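You operate a simulated robot arm through the tools that you are given. There is no shell and no other tool. Be economical: measure what you need, move in short steps, check, and stop when the job is done.

The job below is to be done with a simulated robot arm. You get a single attempt, and the scene is never put back.

Task
Put the 3/4 steel adapter from the packing table top on the send card there and the 1/2 steel adapter on top of the status marker there.
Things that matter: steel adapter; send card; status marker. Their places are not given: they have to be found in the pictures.

Only the result counts: the job must be done as asked and must still hold three seconds after the hand-in. Knocking over, shifting, dropping, spilling or breaking anything else fails it.

Robot
A 6-joint arm with a two-finger parallel gripper, fixed in place. Base frame: the origin is at the foot of the arm, x ahead of it, y to its left, z up; the work surface is at about z = 0. Units: mm, degrees, N and s.
With the tool pointing down near the work surface it reaches from about 140 to 580 mm from the base axis. Its first joint turns from -66.0 to 66.0 degrees. Payload 2.1 kg.
Tool frame: the origin (TCP) lies between the finger pads and is the grasp point; the fingertips stand 30 mm ahead of it; z points along the fingers, y is the line along which they close. Largest opening 94 mm; finger width 28, thickness 10; the body of the gripper, 50 by 96 mm, starts 55 mm behind the TCP.
Orientation is that of the tool frame in the base frame, as a unit quaternion [w, x, y, z]. With the fingers straight down and closing along the base's y, the tool's x points along the base's -x, its y along +y and its z along -z.

Tools
- The arm moves only by the tool jog_arm. Its argument "commands" is a list of rows, each a list of 5 numbers: the closure, from 0 (fully open) to 1 (shut), then the shift along the base's x, y, z in units of 30 mm (1.0 is 30 mm), then the turn about the base's z in units of 8 degrees (1.0 is 8 degrees). In form: [[hand, x, y, z, yaw], ...]. A call has 1 to 8 rows; each row shifts and turns the commanded pose from where the row before left it. A call with a number of a shift or a turn outside -1 to 1 is refused whole. Rows are played at 5 a second. More than 50 mm and 8.6 degrees between two rows, or a gripper value outside its range, and nothing of the call is played. A pose out of reach is approached as far as the arm can. The call stops where the force on the tool passes 40 N (or 10 N more than at its start, if that is more) or the arm is blocked; 0.2 s more then pass. The fingers move at their own pace (about 72 mm/s each) and stop on an object; they squeeze with about 23 N. The grip force told is the motor's: it shows also when the fingers shut on nothing. Time passes only in rows, and 0.2 s behind the last, so rows that do not move let the fingers close. It gives the time, the measured TCP pose, the force on the tool (base axes), the opening and the grip force at its end, in the units of the frame above (readings bear some noise), and new pictures: "views" is both (left out), scene, wrist or none.
- Cameras (640 x 400 px; columns grow to the right, rows downward): "scene" is fixed at [40.3, -357.9, 496.1]; the picture's right is [0.90, -0.44, 0.00], its down [-0.20, -0.41, -0.89] and it looks along [0.39, 0.80, -0.45] (base axes); focal length 363 px, centre (320, 200). "wrist" rides on the gripper at [-37, 0, -58] in the tool frame; the picture's right is [0.00, -1.00, 0.00], its down [0.97, 0.00, -0.24] and it looks along [0.24, 0.00, 0.97] (tool axes); focal length 218 px, centre (320, 200).
- measure_at(camera, pixels): there is no depth. For up to 12 entries [column, row, z] of the newest picture of that camera ("zoom" is the newest enlarged one), the place [x, y] in the base frame at which the ray of that pixel passes the height z, good to about 2 mm. It takes no simulated time.
- inspect(camera, box): a new picture of the part [left, top, right, bottom] of that camera's present view, enlarged. It takes no simulated time.
- job_done(): hands the job in; it is judged then, once.

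Keep the steps short. Do not move on a guess: measure, check each grasp and each placing, and mend mistakes. In all there are 60 turns and 120 pictures (those below and enlarged ones count). Leave the gripper open and the arm clear of the work at the hand-in unless told otherwise, and finish with a single line.

The tools are called after ">>>" by a JSON object that holds its "name" and its "arguments". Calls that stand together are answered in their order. jog_arm: Moves the arm, as the interface text tells. Its arguments: {"type":"object","properties":{"commands":{"type":"array","items":{"type":"array","items":{"type":"number"}}},"views":{"type":"string","enum":["both","scene","wrist","none"]}},"required":["commands"]} The other tools are called the same way: measure_at (camera, pixels) gives the place at which the rays of pixels pass given heights; inspect (camera, box) takes an enlarged picture of a part of a camera's view; job_done () hands the job in.

At the start:

```text
clock: 0.0
eef_pos: [190.8, 239.4, 314.5]
ee_rot: [-0.001, 0.0, 1.0, 0.001]
contact_force: [-0.5, 0.3, -0.3]
finger_gap: 94.1
finger_force: 0.0
```

scene: 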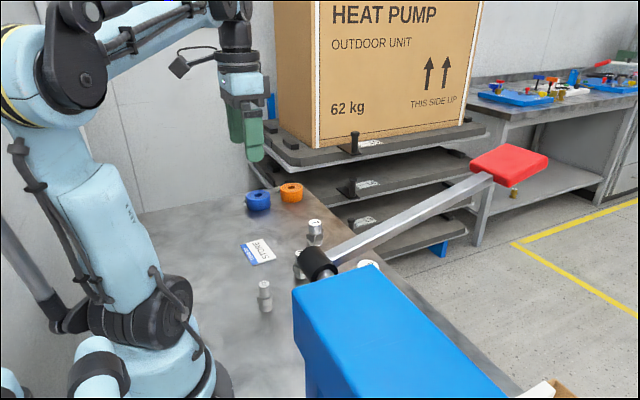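
wrist: 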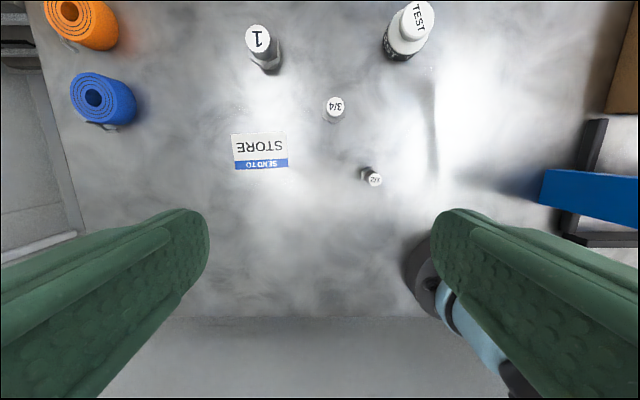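

I see a send card (wrist 260,152), adapters "1" (258,40), "3/4" (335,108) and a small one (372,178), and a "TEST" object (410,30). I'll enlarge these first.

>>> {"name": "inspect", "arguments": {"camera": "wrist", "box": [220, 0, 460, 200]}}

>>> {"name": "inspect", "arguments": {"camera": "scene", "box": [220, 170, 420, 320]}}

>>> {"name": "measure_at", "arguments": {"camera": "wrist", "pixels": [[231, 134, 0], [286, 132, 0], [288, 168, 0], [233, 170, 0], [335, 104, 40], [375, 180, 40], [258, 38, 50], [417, 18, 60]]}}

```text
2.00 times, centred on (340, 100) of wrist
```

zoom: 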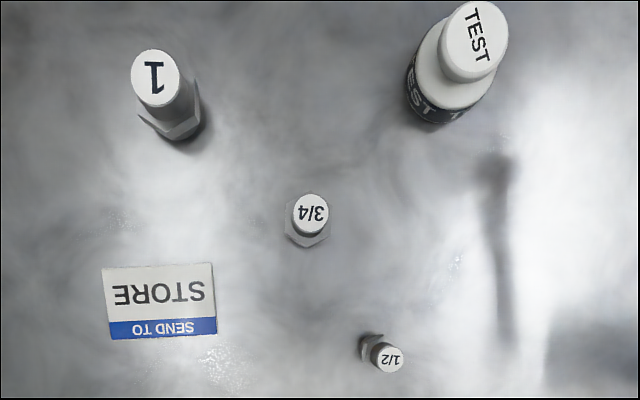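

```text
2.67 times, centred on (320, 245) of scene
```

zoom: 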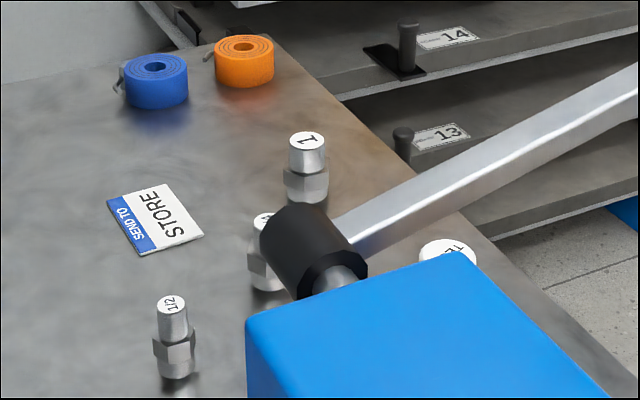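

```text
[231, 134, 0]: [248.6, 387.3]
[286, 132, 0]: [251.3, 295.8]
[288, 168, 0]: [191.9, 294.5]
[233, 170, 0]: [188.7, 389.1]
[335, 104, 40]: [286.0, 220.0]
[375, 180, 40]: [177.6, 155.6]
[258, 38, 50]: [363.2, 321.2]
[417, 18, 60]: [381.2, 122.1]
```

The 1/2 and 3/4 adapters are identified. The status marker isn't clear yet: I'll enlarge the wrist's right side and the scene's lever thing.

>>> {"name": "inspect", "arguments": {"camera": "wrist", "box": [400, 60, 640, 260]}}

>>> {"name": "inspect", "arguments": {"camera": "scene", "box": [280, 120, 640, 400]}}

>>> {"name": "measure_at", "arguments": {"camera": "scene", "pixels": [[265, 286, 50], [315, 223, 70], [241, 245, 0], [270, 238, 0], [277, 258, 0], [249, 265, 0], [367, 264, 80], [295, 290, 200], [295, 290, 100], [295, 290, 0], [440, 280, 0], [265, 312, 0]]}}

```text
2.00 times, centred on (520, 160) of wrist
```

zoom: 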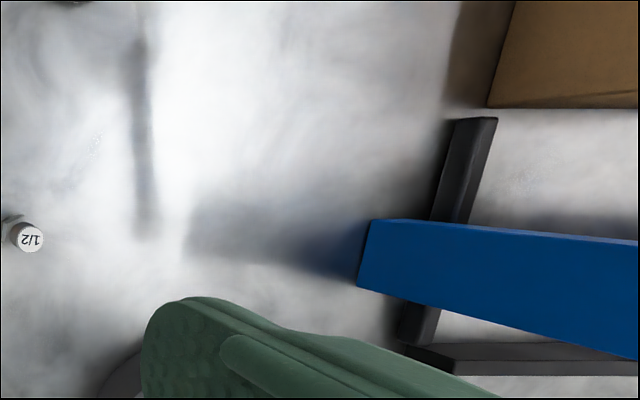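

```text
1.43 times, centred on (460, 260) of scene
```

zoom: 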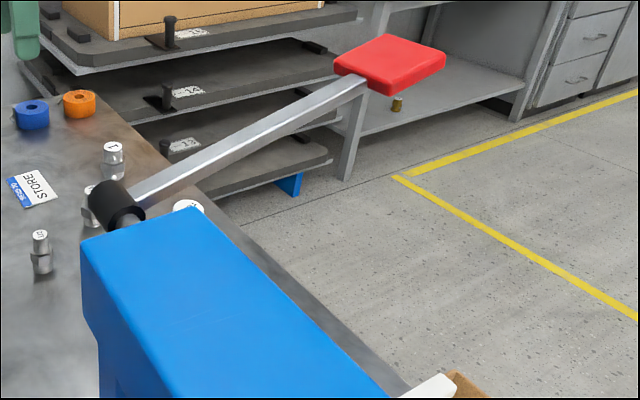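

```text
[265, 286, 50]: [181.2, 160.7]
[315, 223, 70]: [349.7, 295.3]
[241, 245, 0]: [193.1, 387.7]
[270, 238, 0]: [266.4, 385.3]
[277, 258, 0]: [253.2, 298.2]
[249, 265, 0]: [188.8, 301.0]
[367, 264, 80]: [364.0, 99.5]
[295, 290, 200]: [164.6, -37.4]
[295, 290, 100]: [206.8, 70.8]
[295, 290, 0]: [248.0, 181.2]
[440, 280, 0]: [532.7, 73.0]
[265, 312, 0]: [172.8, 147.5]
```

The blue thing seems to be a tall machine with a lever around y≈-130. I'll work out where it stands before moving the camera to look for the marker.

>>> {"name": "measure_at", "arguments": {"camera": "wrist", "pixels": [[540, 170, 0], [534, 203, 0], [540, 170, 100], [534, 203, 100], [586, 120, 0], [552, 236, 0], [640, 180, 200], [640, 238, 200], [640, 180, 300], [640, 238, 300], [604, 112, 0]]}}

>>> {"name": "measure_at", "arguments": {"camera": "scene", "pixels": [[295, 290, 250], [295, 290, 300], [295, 290, 350], [383, 265, 250], [383, 265, 300], [318, 263, 300], [318, 263, 350], [500, 165, 350], [500, 165, 300], [440, 388, 0], [440, 388, 100]]}}

```text
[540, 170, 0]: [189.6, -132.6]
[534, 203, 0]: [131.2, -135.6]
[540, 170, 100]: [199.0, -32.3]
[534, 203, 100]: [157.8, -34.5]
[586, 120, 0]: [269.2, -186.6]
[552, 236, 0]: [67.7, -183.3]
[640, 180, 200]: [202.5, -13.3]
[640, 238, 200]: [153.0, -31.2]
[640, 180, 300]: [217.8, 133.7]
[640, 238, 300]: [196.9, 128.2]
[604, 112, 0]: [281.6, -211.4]
```

```text
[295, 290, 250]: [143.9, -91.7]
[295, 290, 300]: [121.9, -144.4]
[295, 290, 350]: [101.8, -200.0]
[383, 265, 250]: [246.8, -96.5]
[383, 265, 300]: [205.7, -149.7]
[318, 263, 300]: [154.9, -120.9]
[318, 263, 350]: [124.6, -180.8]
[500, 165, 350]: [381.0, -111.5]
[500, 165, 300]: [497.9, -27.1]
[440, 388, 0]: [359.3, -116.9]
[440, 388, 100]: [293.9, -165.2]
```

The column stands roughly at x 130–195, y below about -130, up to z≈300. I'll move at constant height to about (340,120) to look at the part of the table that's hidden, well away from it.

>>> {"name": "jog_arm", "arguments": {"commands": [[0, 1, -0.8, 0.3, 0], [0, 1, -0.8, 0.3, 0], [0, 1, -0.8, 0.3, 0], [0, 1, -0.8, 0.3, 0], [0, 1, -0.8, 0, 0]]}}

```text
clock: 1.2
eef_pos: [342.9, 121.3, 350.0]
ee_rot: [0.0, 0.001, 1.0, 0.001]
contact_force: [-0.4, -0.1, -0.8]
finger_gap: 94.1
finger_force: 0.1
```

scene: 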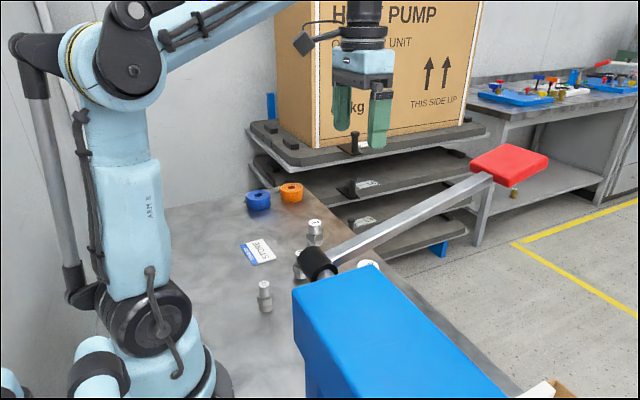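
wrist: 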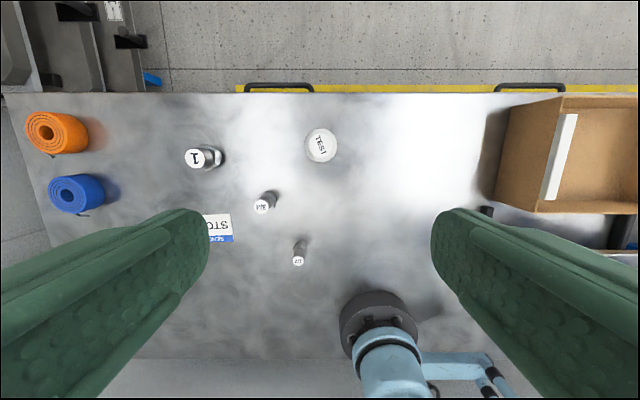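

A cardboard box with a white item shows at right (570,155); part of the table is still hidden by the finger. I'll move a little farther out and toward the right, staying at y≥40 and higher.

>>> {"name": "jog_arm", "arguments": {"commands": [[0, 0.5, -0.9, 0.7, 0], [0, 0.5, -0.9, 0.7, 0], [0, 0, -0.9, 0.5, 0]]}}

```text
clock: 2.0
eef_pos: [371.6, 39.8, 407.8]
ee_rot: [-0.001, 0.0, 1.0, 0.001]
contact_force: [0.6, -0.1, -0.1]
finger_gap: 94.1
finger_force: 0.1
```

scene: 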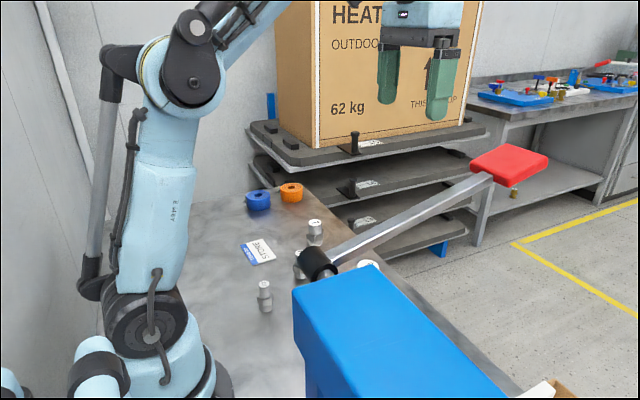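
wrist: 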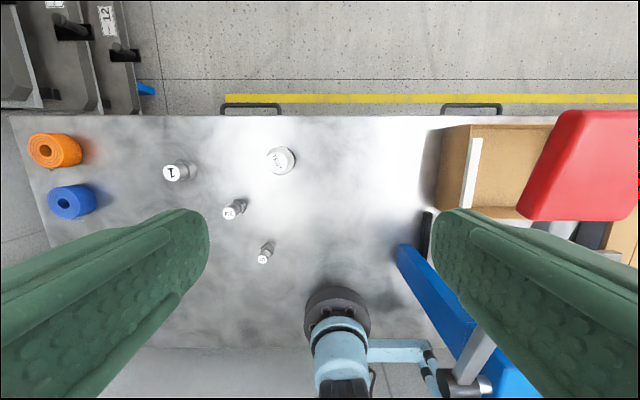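

The lever's red pad is near (380,-110,350). I'll enlarge the TEST item and the other candidates for a status marker.

>>> {"name": "inspect", "arguments": {"camera": "wrist", "box": [200, 110, 340, 200]}}

>>> {"name": "inspect", "arguments": {"camera": "wrist", "box": [420, 100, 640, 400]}}

>>> {"name": "inspect", "arguments": {"camera": "wrist", "box": [0, 100, 240, 260]}}

```text
4.44 times, centred on (270, 155) of wrist
```

zoom: 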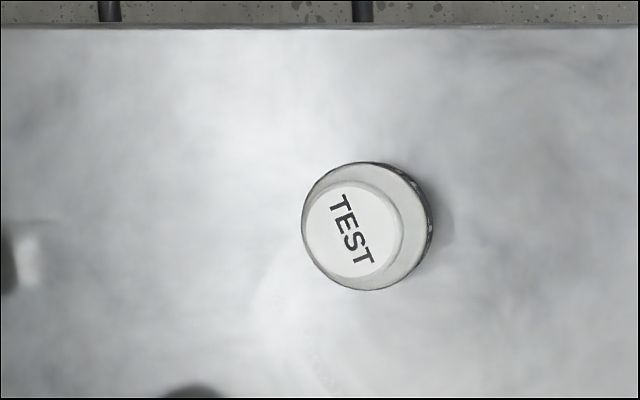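

```text
1.33 times, centred on (530, 250) of wrist
```

zoom: 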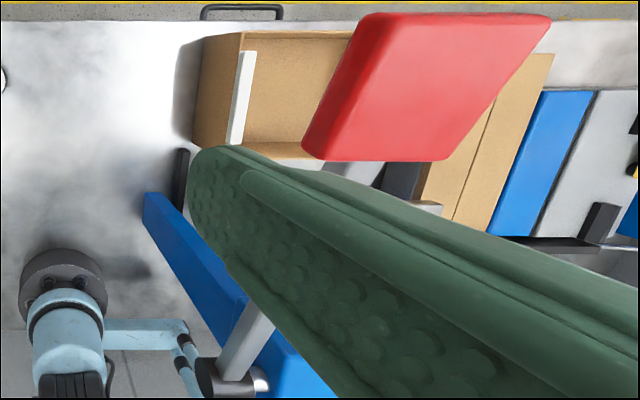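

```text
2.50 times, centred on (120, 180) of wrist
```

zoom: 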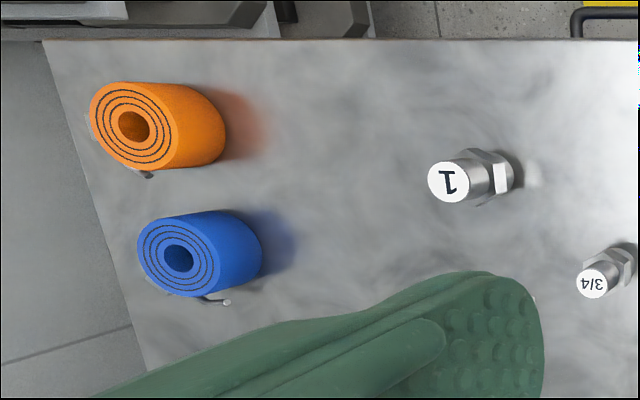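

TEST looks like a flat-topped marker, likely "status: TEST". Closing the fingers here to see the hidden parts of the table and rule out other candidates.

>>> {"name": "jog_arm", "arguments": {"commands": [[1, 0, 0, 0, 0], [1, 0, 0, 0, 0], [1, 0, 0, 0, 0]], "views": "wrist"}}

>>> {"name": "inspect", "arguments": {"camera": "wrist", "box": [380, 100, 640, 400]}}

```text
clock: 2.8
eef_pos: [371.6, 39.7, 407.6]
ee_rot: [0.0, 0.0, 1.0, 0.001]
contact_force: [0.2, 0.4, -0.1]
finger_gap: 0.0
finger_force: 16.0
```

wrist: 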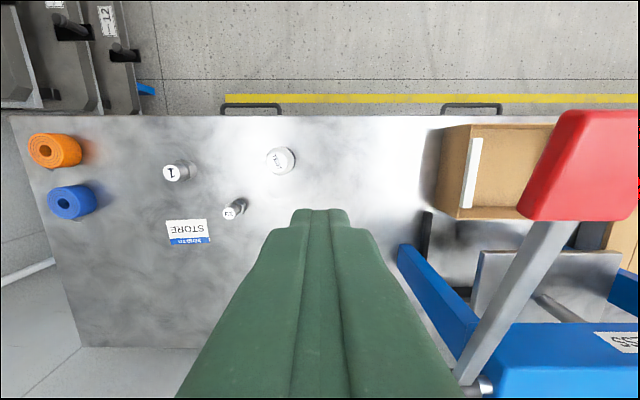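

```text
1.33 times, centred on (510, 250) of wrist
```

zoom: 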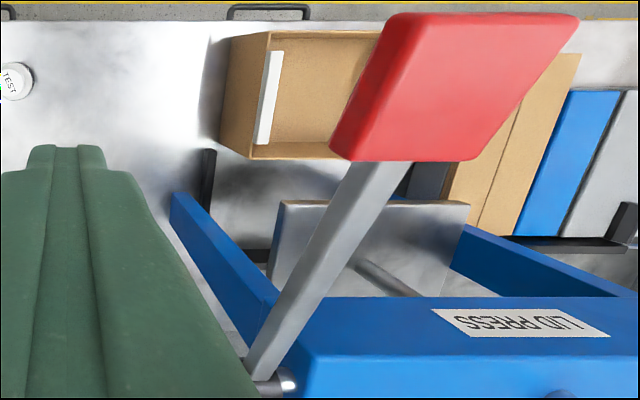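

It's a "LID PRESS", so the TEST item is the only status marker. Now I'll measure the 3/4, TEST and card in this view to get heights by comparing with the first view.

>>> {"name": "inspect", "arguments": {"camera": "wrist", "box": [150, 130, 310, 260]}}

>>> {"name": "measure_at", "arguments": {"camera": "wrist", "pixels": [[229, 213, 20], [229, 213, 40], [229, 213, 60], [278, 159, 40], [278, 159, 60], [278, 159, 80]]}}

```text
3.08 times, centred on (230, 195) of wrist
```

zoom: 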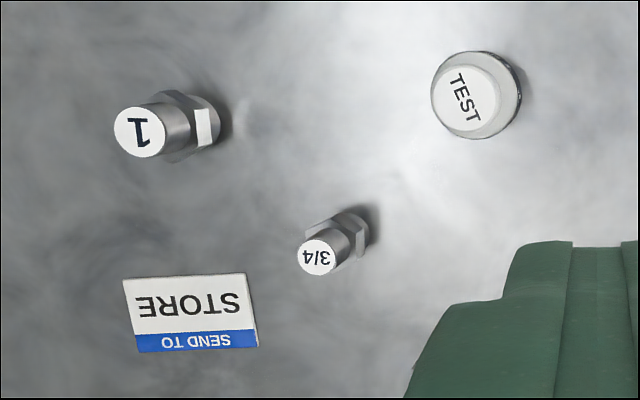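

```text
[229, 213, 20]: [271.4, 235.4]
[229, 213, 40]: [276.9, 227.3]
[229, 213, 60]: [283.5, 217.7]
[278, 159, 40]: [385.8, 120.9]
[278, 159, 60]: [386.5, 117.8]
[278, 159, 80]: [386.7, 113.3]
```

The 3/4 adapter's top is about (284,218), z≈58. I'll reopen and move above it at z≈200 for a close look.

>>> {"name": "jog_arm", "arguments": {"commands": [[0, -0.4, 0.85, -0.9, 0], [0, -0.4, 0.85, -0.9, 0], [0, -0.4, 0.85, -0.95, 0], [0, -0.4, 0.85, -0.95, 0], [0, -0.4, 0.85, -0.95, 0], [0, -0.45, 0.85, -0.95, 0], [0, -0.45, 0.87, -0.95, 0], [0, 0, 0, 0, 0]]}}

```text
clock: 4.6
eef_pos: [283.1, 221.5, 211.3]
ee_rot: [0.0, 0.001, 1.0, 0.001]
contact_force: [0.2, -0.5, 0.6]
finger_gap: 93.9
finger_force: 0.0
```

scene: 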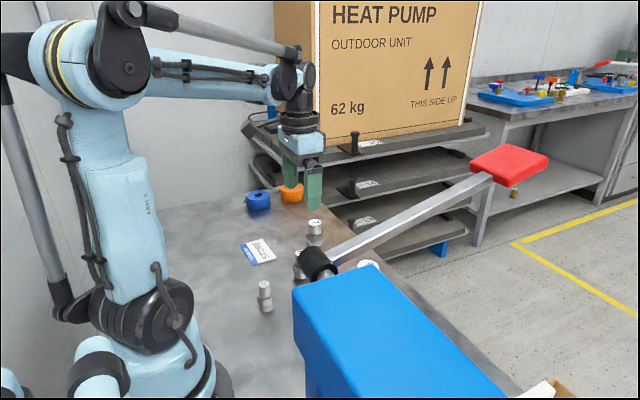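
wrist: 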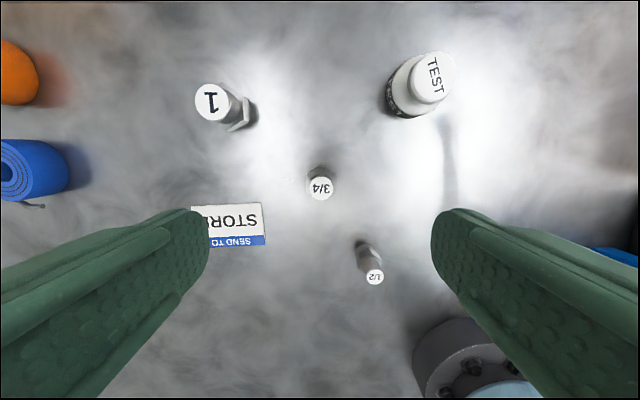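

Now I measure the tops and bases from this nearer view.

>>> {"name": "inspect", "arguments": {"camera": "wrist", "box": [280, 140, 400, 300]}}

>>> {"name": "measure_at", "arguments": {"camera": "wrist", "pixels": [[320, 189, 50], [320, 189, 60], [374, 277, 45], [374, 277, 55], [431, 77, 60], [431, 77, 80], [431, 77, 95], [191, 208, 0], [261, 203, 0], [265, 244, 0], [211, 103, 60], [211, 103, 80]]}}

```text
2.50 times, centred on (340, 220) of wrist
```

zoom: 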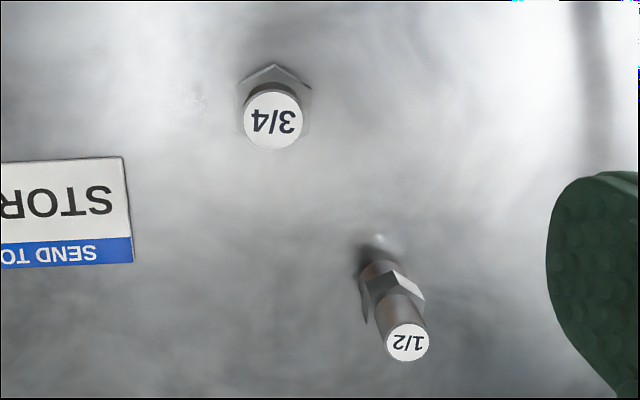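

```text
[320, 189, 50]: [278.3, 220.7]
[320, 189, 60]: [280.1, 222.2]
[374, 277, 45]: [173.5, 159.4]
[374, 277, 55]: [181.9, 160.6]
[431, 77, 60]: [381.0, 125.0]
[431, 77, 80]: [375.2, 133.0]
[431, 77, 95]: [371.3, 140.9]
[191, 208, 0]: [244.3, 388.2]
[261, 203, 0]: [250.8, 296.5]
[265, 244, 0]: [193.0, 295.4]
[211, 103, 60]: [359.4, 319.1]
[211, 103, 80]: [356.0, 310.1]
```

The hex's flats face ±y, so closing along y suits it. I'll descend over the 3/4 to z≈95 and check.

>>> {"name": "jog_arm", "arguments": {"commands": [[0, -0.03, 0, -1, 0], [0, 0, 0, -1, 0], [0, 0, 0, -1, 0], [0, 0, 0, -0.85, 0]]}}

>>> {"name": "inspect", "arguments": {"camera": "wrist", "box": [220, 180, 420, 320]}}

```text
clock: 5.6
eef_pos: [283.2, 221.1, 95.3]
ee_rot: [-0.001, 0.0, 1.0, 0.001]
contact_force: [-0.7, -0.2, -1.1]
finger_gap: 93.9
finger_force: 0.0
```

scene: 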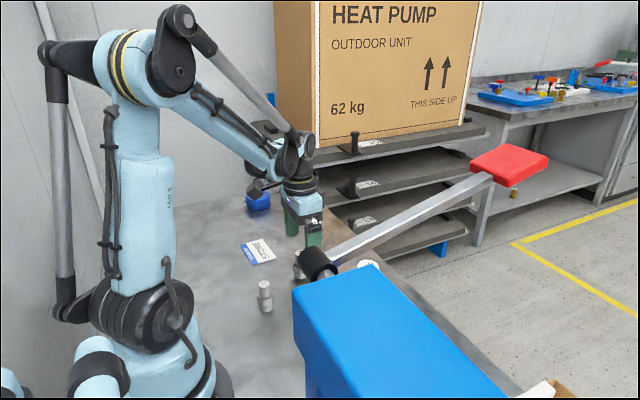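
wrist: 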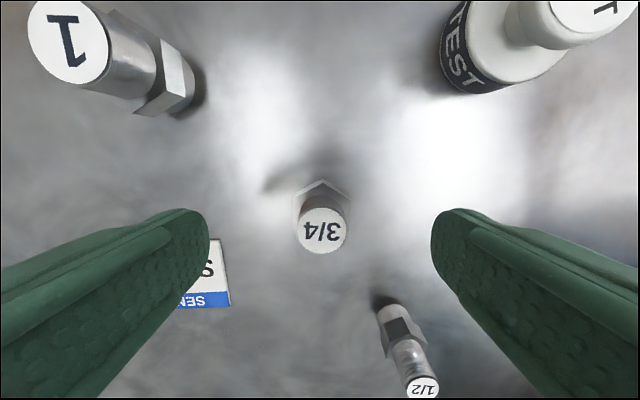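

```text
2.86 times, centred on (320, 250) of wrist
```

zoom: 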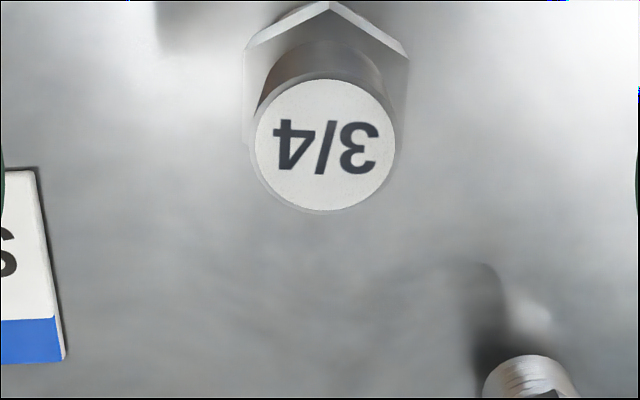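

Check the top's center and estimate hex position at this height.

>>> {"name": "measure_at", "arguments": {"camera": "wrist", "pixels": [[321, 229, 55], [321, 229, 60], [322, 180, 30], [296, 195, 30], [349, 195, 30], [300, 229, 57], [346, 229, 57]]}}

```text
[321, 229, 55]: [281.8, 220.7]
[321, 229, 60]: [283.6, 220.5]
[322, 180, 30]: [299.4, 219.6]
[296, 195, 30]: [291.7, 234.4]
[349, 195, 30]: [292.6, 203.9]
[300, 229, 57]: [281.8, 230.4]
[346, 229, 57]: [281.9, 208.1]
```

Centered within 2 mm at (282,220). Descending to z≈37 and closing.

>>> {"name": "jog_arm", "arguments": {"commands": [[0, -0.03, -0.04, -0.7, 0], [0, 0, 0, -0.7, 0], [0, 0, 0, -0.54, 0], [0, 0, 0, 0, 0], [1, 0, 0, 0, 0], [1, 0, 0, 0, 0], [1, 0, 0, 0, 0], [1, 0, 0, 0, 0]]}}

```text
clock: 7.4
eef_pos: [281.9, 219.4, 37.4]
ee_rot: [0.001, 0.0, 1.0, 0.001]
contact_force: [-0.1, 0.0, -0.3]
finger_gap: 35.3
finger_force: 23.8
```

scene: 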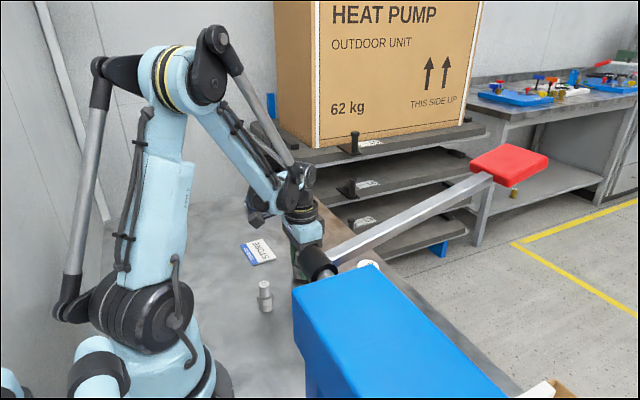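
wrist: 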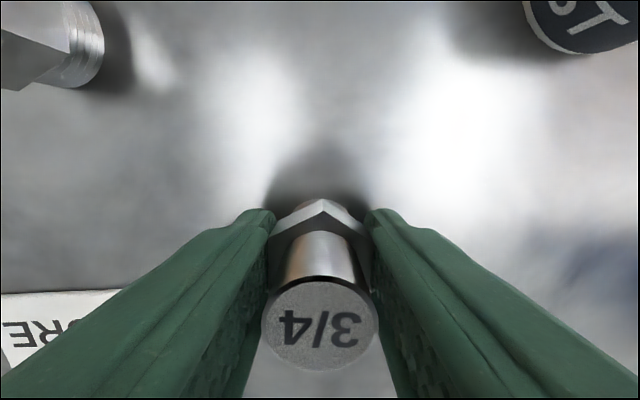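

Gripped on the hex flats (35.3 mm, 24 N). Lifting 60 mm and checking.

>>> {"name": "jog_arm", "arguments": {"commands": [[1, 0, 0, 0.5, 0], [1, 0, 0, 0.75, 0], [1, 0, 0, 0.75, 0]]}}

```text
clock: 8.2
eef_pos: [283.3, 217.5, 97.1]
ee_rot: [0.0, -0.001, 1.0, 0.001]
contact_force: [0.1, -0.7, -0.8]
finger_gap: 35.2
finger_force: 23.2
```

scene: 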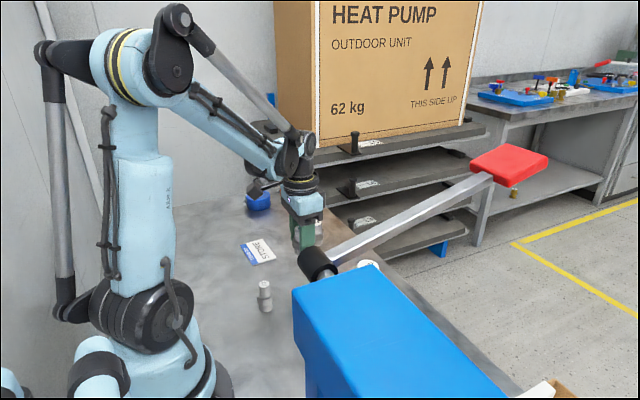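
wrist: 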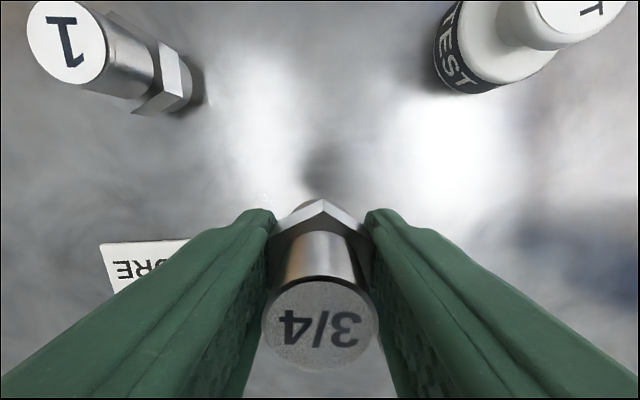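

Held firmly. Moving over the card center, (221,342), at this height.

>>> {"name": "jog_arm", "arguments": {"commands": [[1, -0.41, 0.83, 0, 0], [1, -0.41, 0.83, 0, 0], [1, -0.41, 0.83, 0, 0], [1, -0.41, 0.83, 0, 0], [1, -0.41, 0.83, 0, 0], [1, 0, 0, 0, 0]]}}

>>> {"name": "inspect", "arguments": {"camera": "scene", "box": [200, 180, 320, 280]}}

```text
clock: 9.6
eef_pos: [219.6, 344.2, 97.7]
ee_rot: [-0.001, 0.0, 1.0, 0.001]
contact_force: [0.3, 0.0, -1.8]
finger_gap: 35.5
finger_force: 22.9
```

scene: 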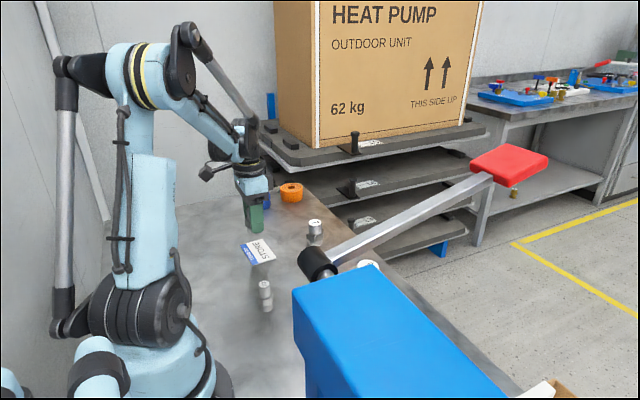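
wrist: 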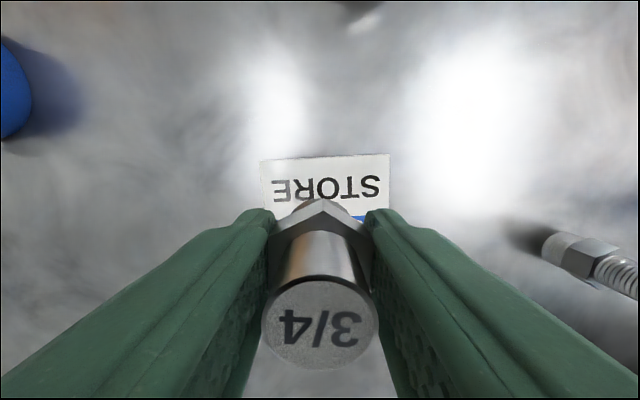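

```text
4.00 times, centred on (260, 230) of scene
```

zoom: 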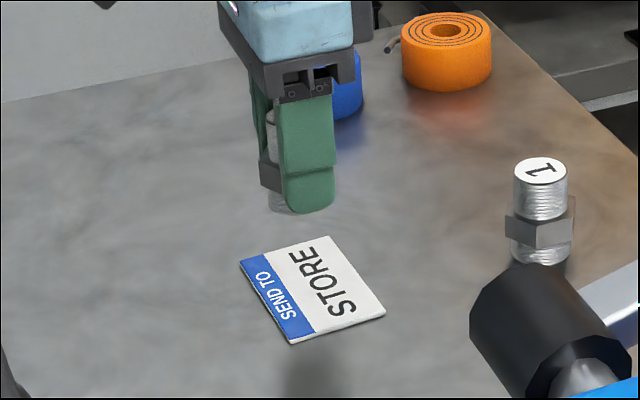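

Verify the card edges from here.

>>> {"name": "measure_at", "arguments": {"camera": "wrist", "pixels": [[260, 160, 2], [389, 154, 2], [391, 216, 2]]}}

>>> {"name": "measure_at", "arguments": {"camera": "zoom", "pixels": [[238, 262, 2], [328, 236, 2], [386, 312, 2], [291, 342, 2]]}}

```text
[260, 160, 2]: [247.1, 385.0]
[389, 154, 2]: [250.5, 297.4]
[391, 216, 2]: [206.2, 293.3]
```

```text
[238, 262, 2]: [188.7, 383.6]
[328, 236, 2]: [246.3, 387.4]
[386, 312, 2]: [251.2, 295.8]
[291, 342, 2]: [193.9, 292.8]
```

Card center is (220,340). Lowering to z≈41 and reading the force.

>>> {"name": "jog_arm", "arguments": {"commands": [[1, 0, -0.1, -0.7, 0], [1, 0, 0, -0.7, 0], [1, 0, 0, -0.4, 0], [1, 0, 0, -0.1, 0], [1, 0, 0, 0, 0]]}}

>>> {"name": "inspect", "arguments": {"camera": "scene", "box": [200, 190, 320, 290]}}

```text
clock: 10.8
eef_pos: [221.2, 339.7, 39.2]
ee_rot: [-0.001, 0.0, 1.0, 0.001]
contact_force: [-1.5, 0.3, 24.3]
finger_gap: 35.5
finger_force: 22.7
```

scene: 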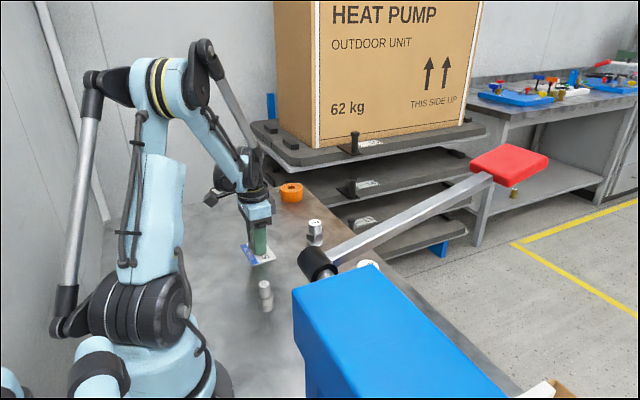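
wrist: 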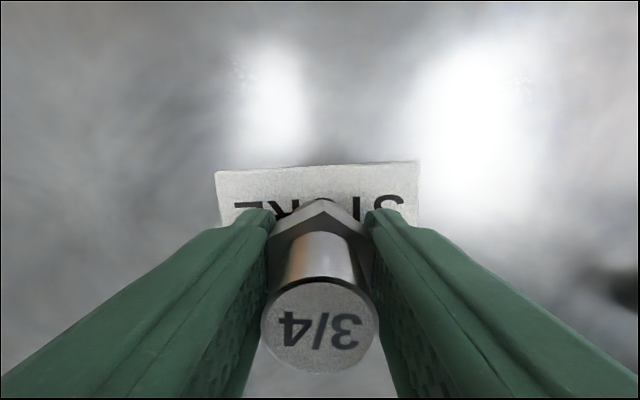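

```text
4.00 times, centred on (260, 240) of scene
```

zoom: 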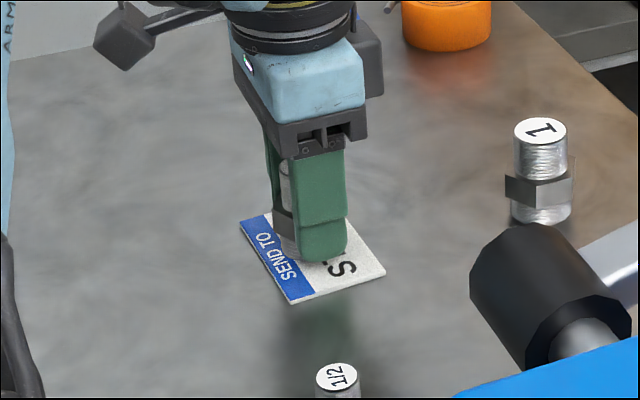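

Contact with the card at 24 N. Relieving by ~1 mm, opening, then raising straight up.

>>> {"name": "jog_arm", "arguments": {"commands": [[1, 0, 0, 0.04, 0], [0.3, 0, 0, 0, 0], [0.3, 0, 0, 0, 0], [0.3, 0, 0, 0.7, 0], [0.3, 0, 0, 0.9, 0], [0.3, 0, 0, 0.9, 0], [0.3, 0, 0, 0.9, 0]]}}

>>> {"name": "inspect", "arguments": {"camera": "scene", "box": [200, 190, 320, 290]}}

```text
clock: 12.4
eef_pos: [220.0, 338.4, 143.6]
ee_rot: [0.0, 0.0, 1.0, 0.0]
contact_force: [-0.1, 0.6, 0.3]
finger_gap: 66.0
finger_force: 0.1
```

scene: 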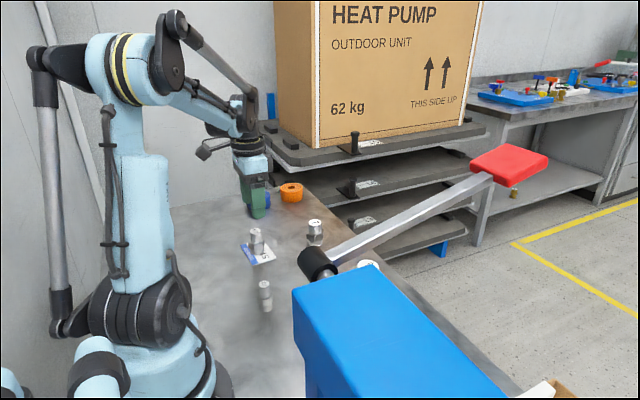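
wrist: 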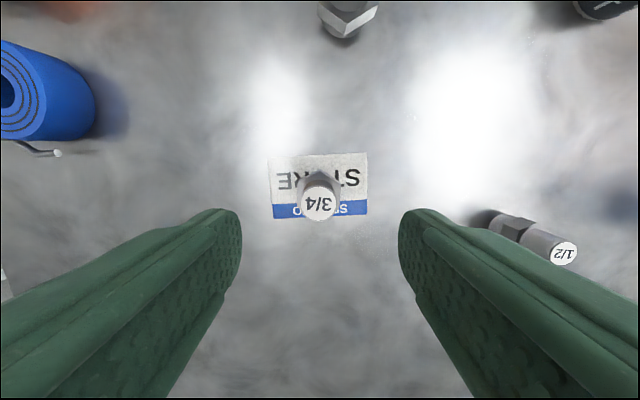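

```text
4.00 times, centred on (260, 240) of scene
```

zoom: 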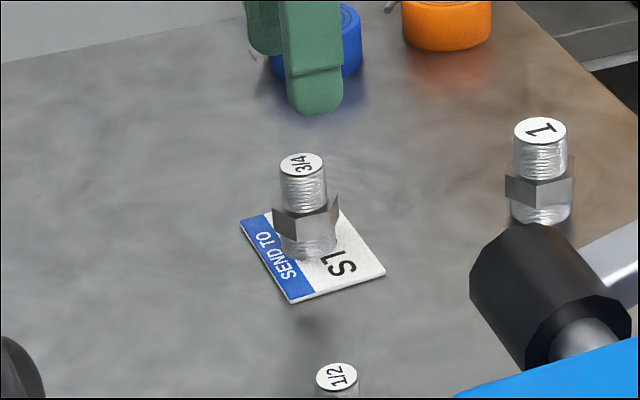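

The 3/4 adapter stands upright on the card. Next: move above the 1/2, about (178,160).

>>> {"name": "jog_arm", "arguments": {"commands": [[0.3, -0.2, -0.98, 0, 0], [0.3, -0.24, -0.98, 0, 0], [0.3, -0.24, -0.98, 0, 0], [0.3, -0.24, -0.98, 0, 0], [0.3, -0.24, -0.98, 0, 0], [0.3, -0.24, -1, 0, 0], [0.3, 0, 0, 0, 0]]}}

>>> {"name": "inspect", "arguments": {"camera": "wrist", "box": [240, 140, 400, 260]}}

>>> {"name": "inspect", "arguments": {"camera": "scene", "box": [220, 250, 320, 330]}}

```text
clock: 14.0
eef_pos: [178.8, 163.4, 143.7]
ee_rot: [0.0, 0.0, 1.0, 0.001]
contact_force: [-0.1, -0.3, -0.8]
finger_gap: 65.9
finger_force: 0.0
```

scene: 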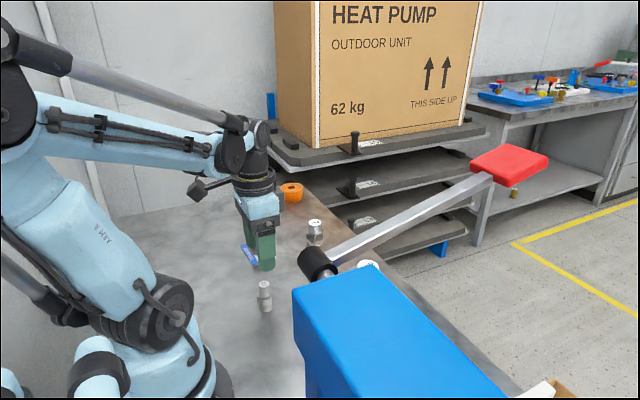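
wrist: 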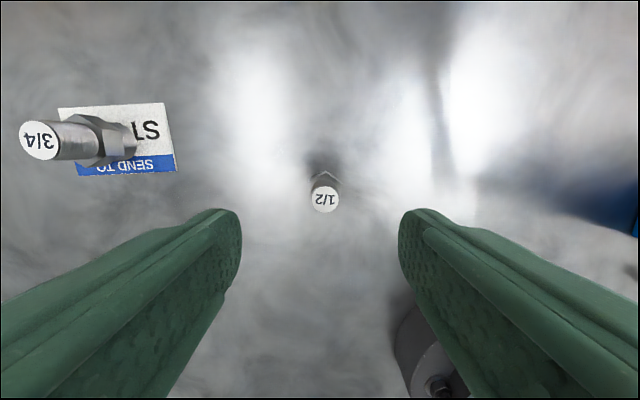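

```text
3.33 times, centred on (320, 200) of wrist
```

zoom: 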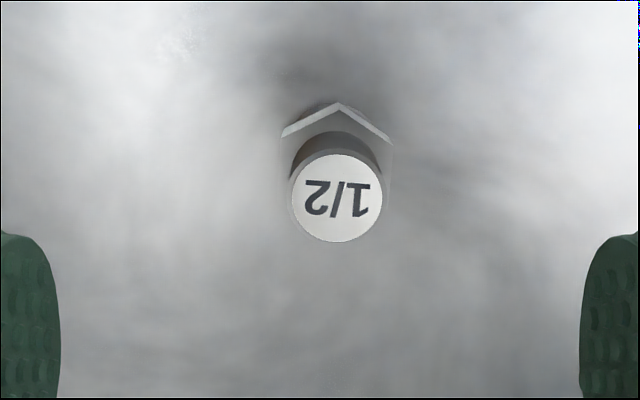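

```text
5.00 times, centred on (270, 290) of scene
```

zoom: 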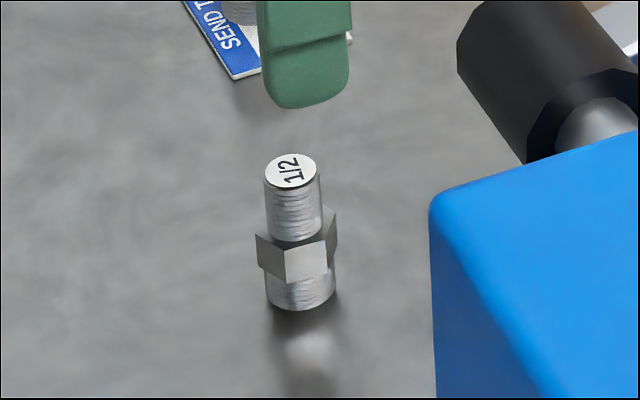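

Locate the 1/2's top by crossing both views.

>>> {"name": "measure_at", "arguments": {"camera": "wrist", "pixels": [[324.5, 199.5, 40], [324.5, 199.5, 50], [324.5, 199.5, 60], [325, 171, 15], [325, 171, 25], [313, 199, 50], [336, 199, 50]]}}

>>> {"name": "measure_at", "arguments": {"camera": "zoom", "pixels": [[291, 171, 40], [291, 171, 50], [291, 171, 60], [302, 310, 0], [296, 245, 20]]}}

```text
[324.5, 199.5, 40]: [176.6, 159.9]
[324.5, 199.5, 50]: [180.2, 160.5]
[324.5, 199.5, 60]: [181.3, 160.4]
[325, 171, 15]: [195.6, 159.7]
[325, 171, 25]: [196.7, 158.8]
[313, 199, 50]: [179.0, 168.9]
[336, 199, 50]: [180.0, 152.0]
```

```text
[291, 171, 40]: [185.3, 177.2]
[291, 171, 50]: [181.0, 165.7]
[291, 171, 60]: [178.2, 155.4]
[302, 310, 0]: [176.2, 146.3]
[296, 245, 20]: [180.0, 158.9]
```

Top at (180,160), z≈54. Aligning and descending to z≈38, then closing.

>>> {"name": "jog_arm", "arguments": {"commands": [[0.3, 0.04, -0.1, -0.9, 0], [0.3, 0, 0, -0.9, 0], [0.3, 0, 0, -0.9, 0], [0.3, 0, 0, -0.82, 0], [0.3, 0, 0, 0, 0], [1, 0, 0, 0, 0], [1, 0, 0, 0, 0], [1, 0, 0, 0, 0]]}}

```text
clock: 15.8
eef_pos: [180.2, 161.0, 37.5]
ee_rot: [0.001, -0.001, 1.0, 0.001]
contact_force: [-0.1, 0.6, 0.6]
finger_gap: 27.3
finger_force: 23.1
```

scene: 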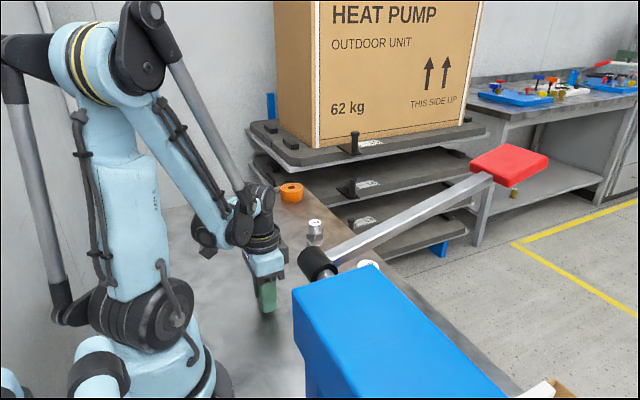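
wrist: 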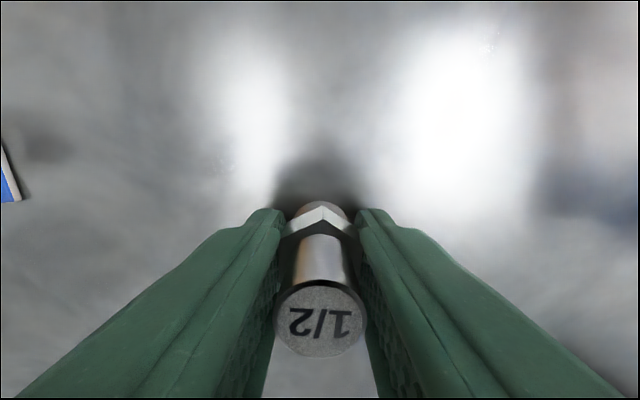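

Gripped (27.3 mm, 23 N). Lifting to z≈150, then going toward TEST for a look short of it.

>>> {"name": "jog_arm", "arguments": {"commands": [[1, 0, 0, 0.5, 0], [1, 0, 0, 0.8, 0], [1, 0, 0, 0.95, 0], [1, 0, 0, 0.95, 0], [1, 0, 0, 0.6, 0], [1, 0, 0, 0, 0]]}}

>>> {"name": "jog_arm", "arguments": {"commands": [[1, 0.9, -0.2, 0, 0], [1, 0.9, -0.2, 0, 0], [1, 0.9, -0.2, 0, 0], [1, 0.9, -0.2, 0, 0], [1, 0.9, -0.2, 0, 0], [1, 0.9, -0.2, 0, 0], [1, 0, 0, 0, 0]]}}

>>> {"name": "inspect", "arguments": {"camera": "wrist", "box": [220, 60, 420, 240]}}

```text
clock: 17.2
eef_pos: [180.3, 157.8, 152.4]
ee_rot: [0.0, 0.0, 1.0, 0.001]
contact_force: [-0.2, 0.0, -0.9]
finger_gap: 27.7
finger_force: 23.4
```

scene: 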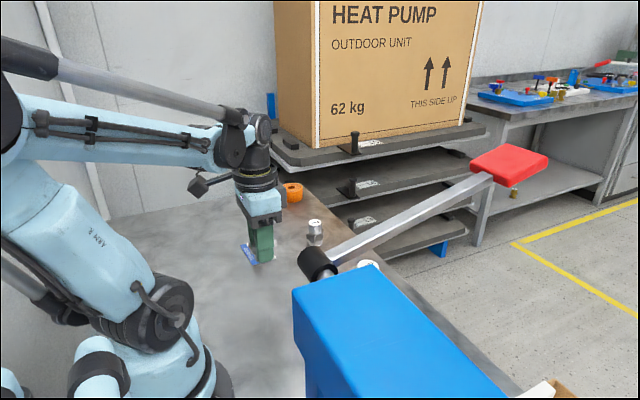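
wrist: 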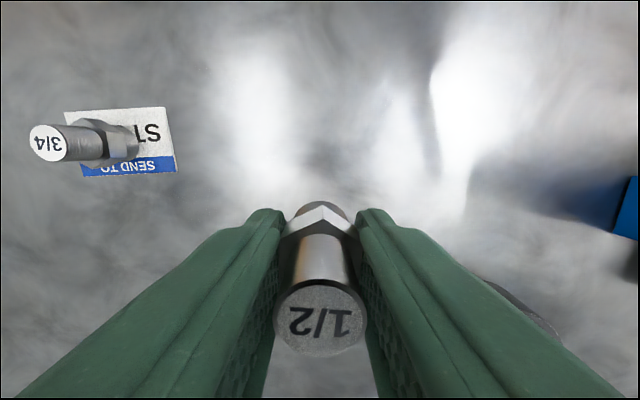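

```text
clock: 18.8
eef_pos: [339.6, 123.0, 152.3]
ee_rot: [0.0, 0.0, 1.0, 0.001]
contact_force: [-0.9, -0.1, -0.9]
finger_gap: 27.8
finger_force: 23.4
```

scene: 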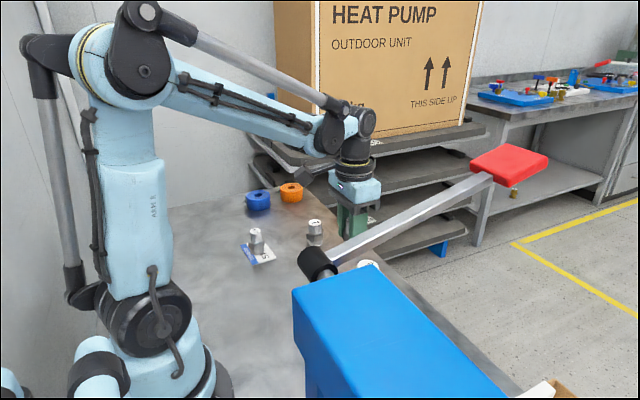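
wrist: 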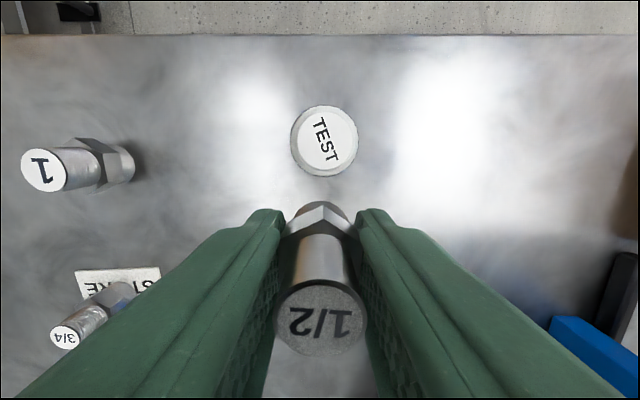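

```text
2.22 times, centred on (320, 150) of wrist
```

zoom: 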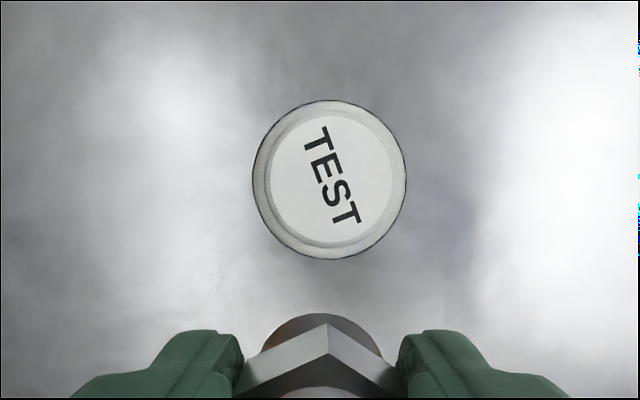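

Marker center here at wrist (326,141). Measuring at several heights, plus its radius.

>>> {"name": "measure_at", "arguments": {"camera": "zoom", "pixels": [[333, 180, 40], [333, 180, 50], [333, 180, 60], [271, 180, 45], [393, 180, 45], [252, 182, 30], [406, 182, 30], [333, 116, 45], [333, 245, 45]]}}

>>> {"name": "inspect", "arguments": {"camera": "scene", "box": [330, 240, 400, 290]}}

```text
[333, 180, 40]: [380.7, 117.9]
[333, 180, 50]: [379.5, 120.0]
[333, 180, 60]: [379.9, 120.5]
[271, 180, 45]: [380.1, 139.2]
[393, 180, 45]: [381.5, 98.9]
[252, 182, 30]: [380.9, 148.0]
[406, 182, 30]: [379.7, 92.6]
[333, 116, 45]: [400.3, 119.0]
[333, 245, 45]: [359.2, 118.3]
```

```text
8.00 times, centred on (365, 265) of scene
```

zoom: 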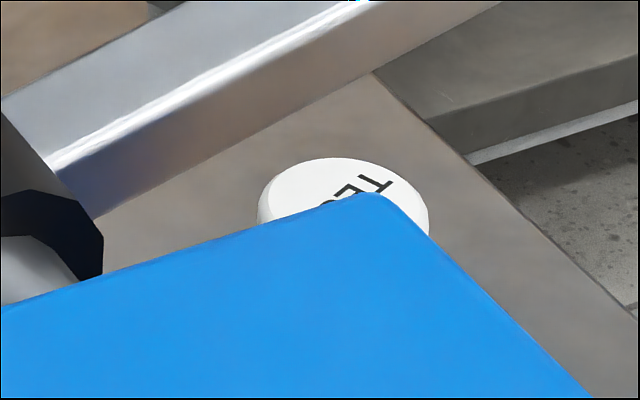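

>>> {"name": "measure_at", "arguments": {"camera": "zoom", "pixels": [[345, 158, 40], [345, 158, 55], [345, 158, 70], [345, 207, 40], [345, 207, 50], [345, 207, 60], [345, 207, 70]]}}

```text
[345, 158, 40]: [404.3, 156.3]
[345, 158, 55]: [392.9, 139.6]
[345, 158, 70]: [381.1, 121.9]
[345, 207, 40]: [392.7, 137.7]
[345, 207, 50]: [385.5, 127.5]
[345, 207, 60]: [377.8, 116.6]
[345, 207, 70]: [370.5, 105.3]
```

Marker top is about (380,119.5), z≈57, radius 20. I'll move over it, then check.

>>> {"name": "jog_arm", "arguments": {"commands": [[1, 0.7, -0.06, 0, 0], [1, 0.65, -0.06, 0, 0], [1, 0, 0, -0.7, 0], [1, 0, 0, -0.5, 0], [1, 0, 0, 0, 0]]}}

>>> {"name": "inspect", "arguments": {"camera": "wrist", "box": [240, 140, 400, 260]}}

>>> {"name": "inspect", "arguments": {"camera": "scene", "box": [320, 190, 420, 290]}}

```text
clock: 20.0
eef_pos: [381.7, 119.1, 116.6]
ee_rot: [0.0, 0.0, 1.0, 0.001]
contact_force: [-0.4, -0.8, -1.3]
finger_gap: 27.3
finger_force: 22.3
```

scene: 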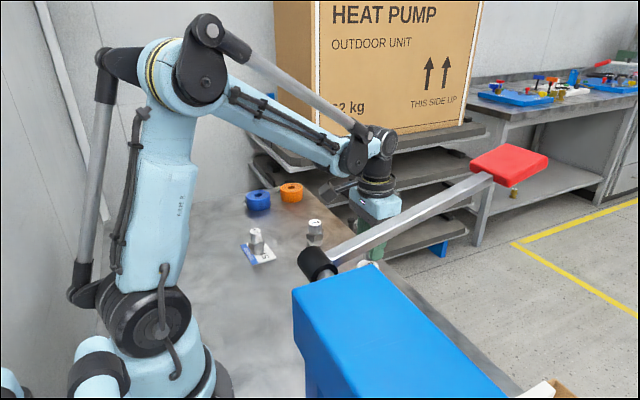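
wrist: 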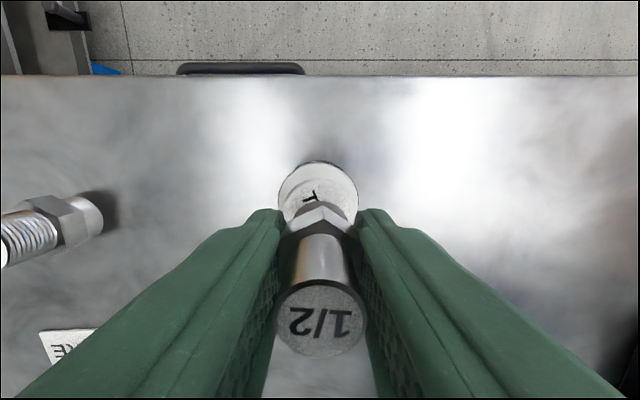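

```text
3.33 times, centred on (320, 200) of wrist
```

zoom: 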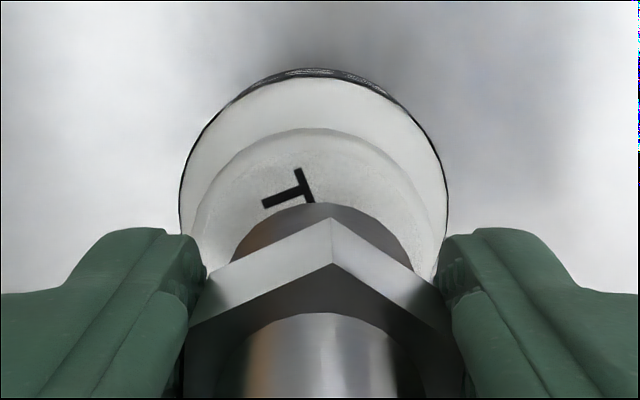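

```text
4.00 times, centred on (370, 240) of scene
```

zoom: 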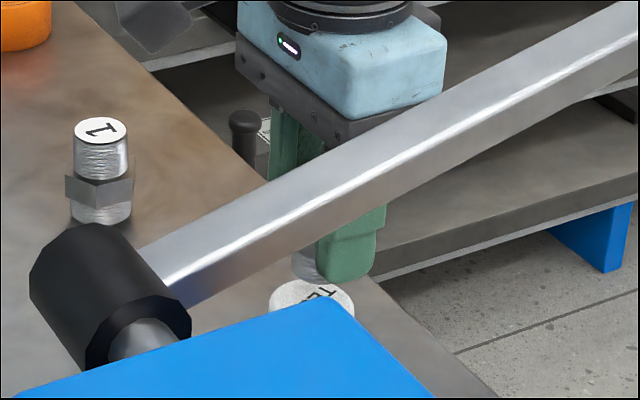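

Check the cap's far edge (wrist 320,178) and sides at z=57 against the adapter.

>>> {"name": "measure_at", "arguments": {"camera": "wrist", "pixels": [[320.5, 178.4, 57], [320.5, 178.4, 50], [282, 204, 57], [358, 204, 57], [320, 161, 35], [320, 202, 79]]}}

```text
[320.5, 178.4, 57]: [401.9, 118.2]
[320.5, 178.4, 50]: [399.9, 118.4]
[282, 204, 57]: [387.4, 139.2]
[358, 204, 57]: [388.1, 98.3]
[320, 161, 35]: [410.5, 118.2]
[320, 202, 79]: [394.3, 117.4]
```

Aligned within ~1 mm. Lowering gently to z≈96.5.

>>> {"name": "jog_arm", "arguments": {"commands": [[1, 0, 0, -0.3, 0], [1, 0, 0, -0.25, 0], [1, 0, 0, -0.12, 0], [1, 0, 0, 0, 0]]}}

>>> {"name": "inspect", "arguments": {"camera": "scene", "box": [330, 220, 400, 280]}}

```text
clock: 21.0
eef_pos: [382.6, 119.0, 95.7]
ee_rot: [0.0, 0.001, 1.0, 0.001]
contact_force: [0.7, -0.1, -1.5]
finger_gap: 27.6
finger_force: 22.7
```

scene: 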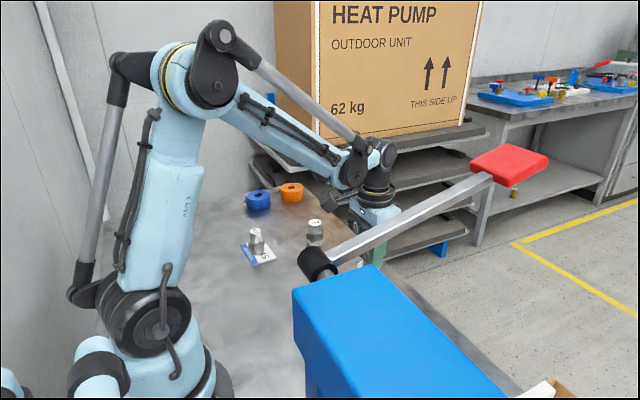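
wrist: 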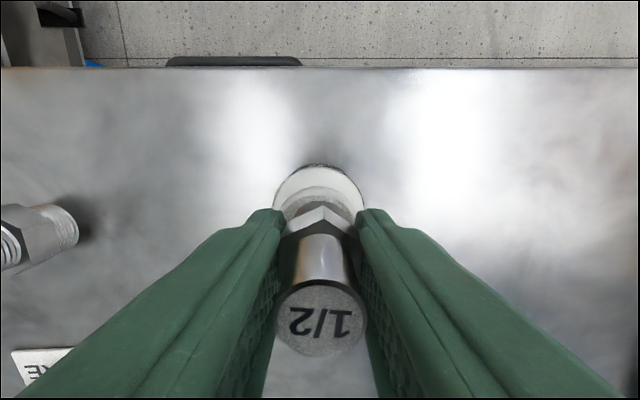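

```text
6.67 times, centred on (365, 250) of scene
```

zoom: 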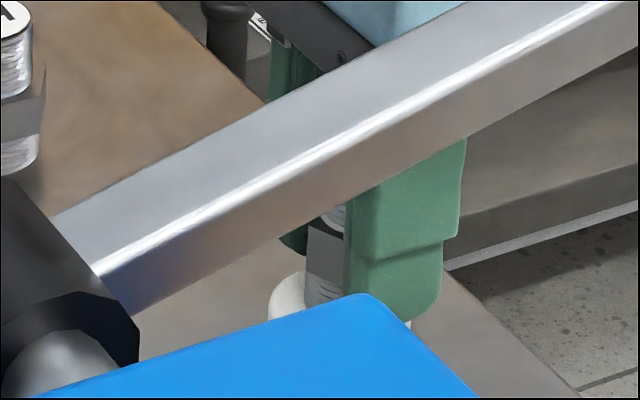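

No contact yet (-1.5 N). Lowering in 1 mm steps, three at a time.

>>> {"name": "jog_arm", "arguments": {"commands": [[1, 0, 0, -0.033, 0], [1, 0, 0, -0.033, 0], [1, 0, 0, -0.033, 0], [1, 0, 0, 0, 0]], "views": "none"}}

```text
clock: 22.0
eef_pos: [383.7, 118.7, 93.3]
ee_rot: [0.0, 0.0, 1.0, 0.0]
contact_force: [0.5, -0.8, 29.5]
finger_gap: 27.4
finger_force: 23.5
```

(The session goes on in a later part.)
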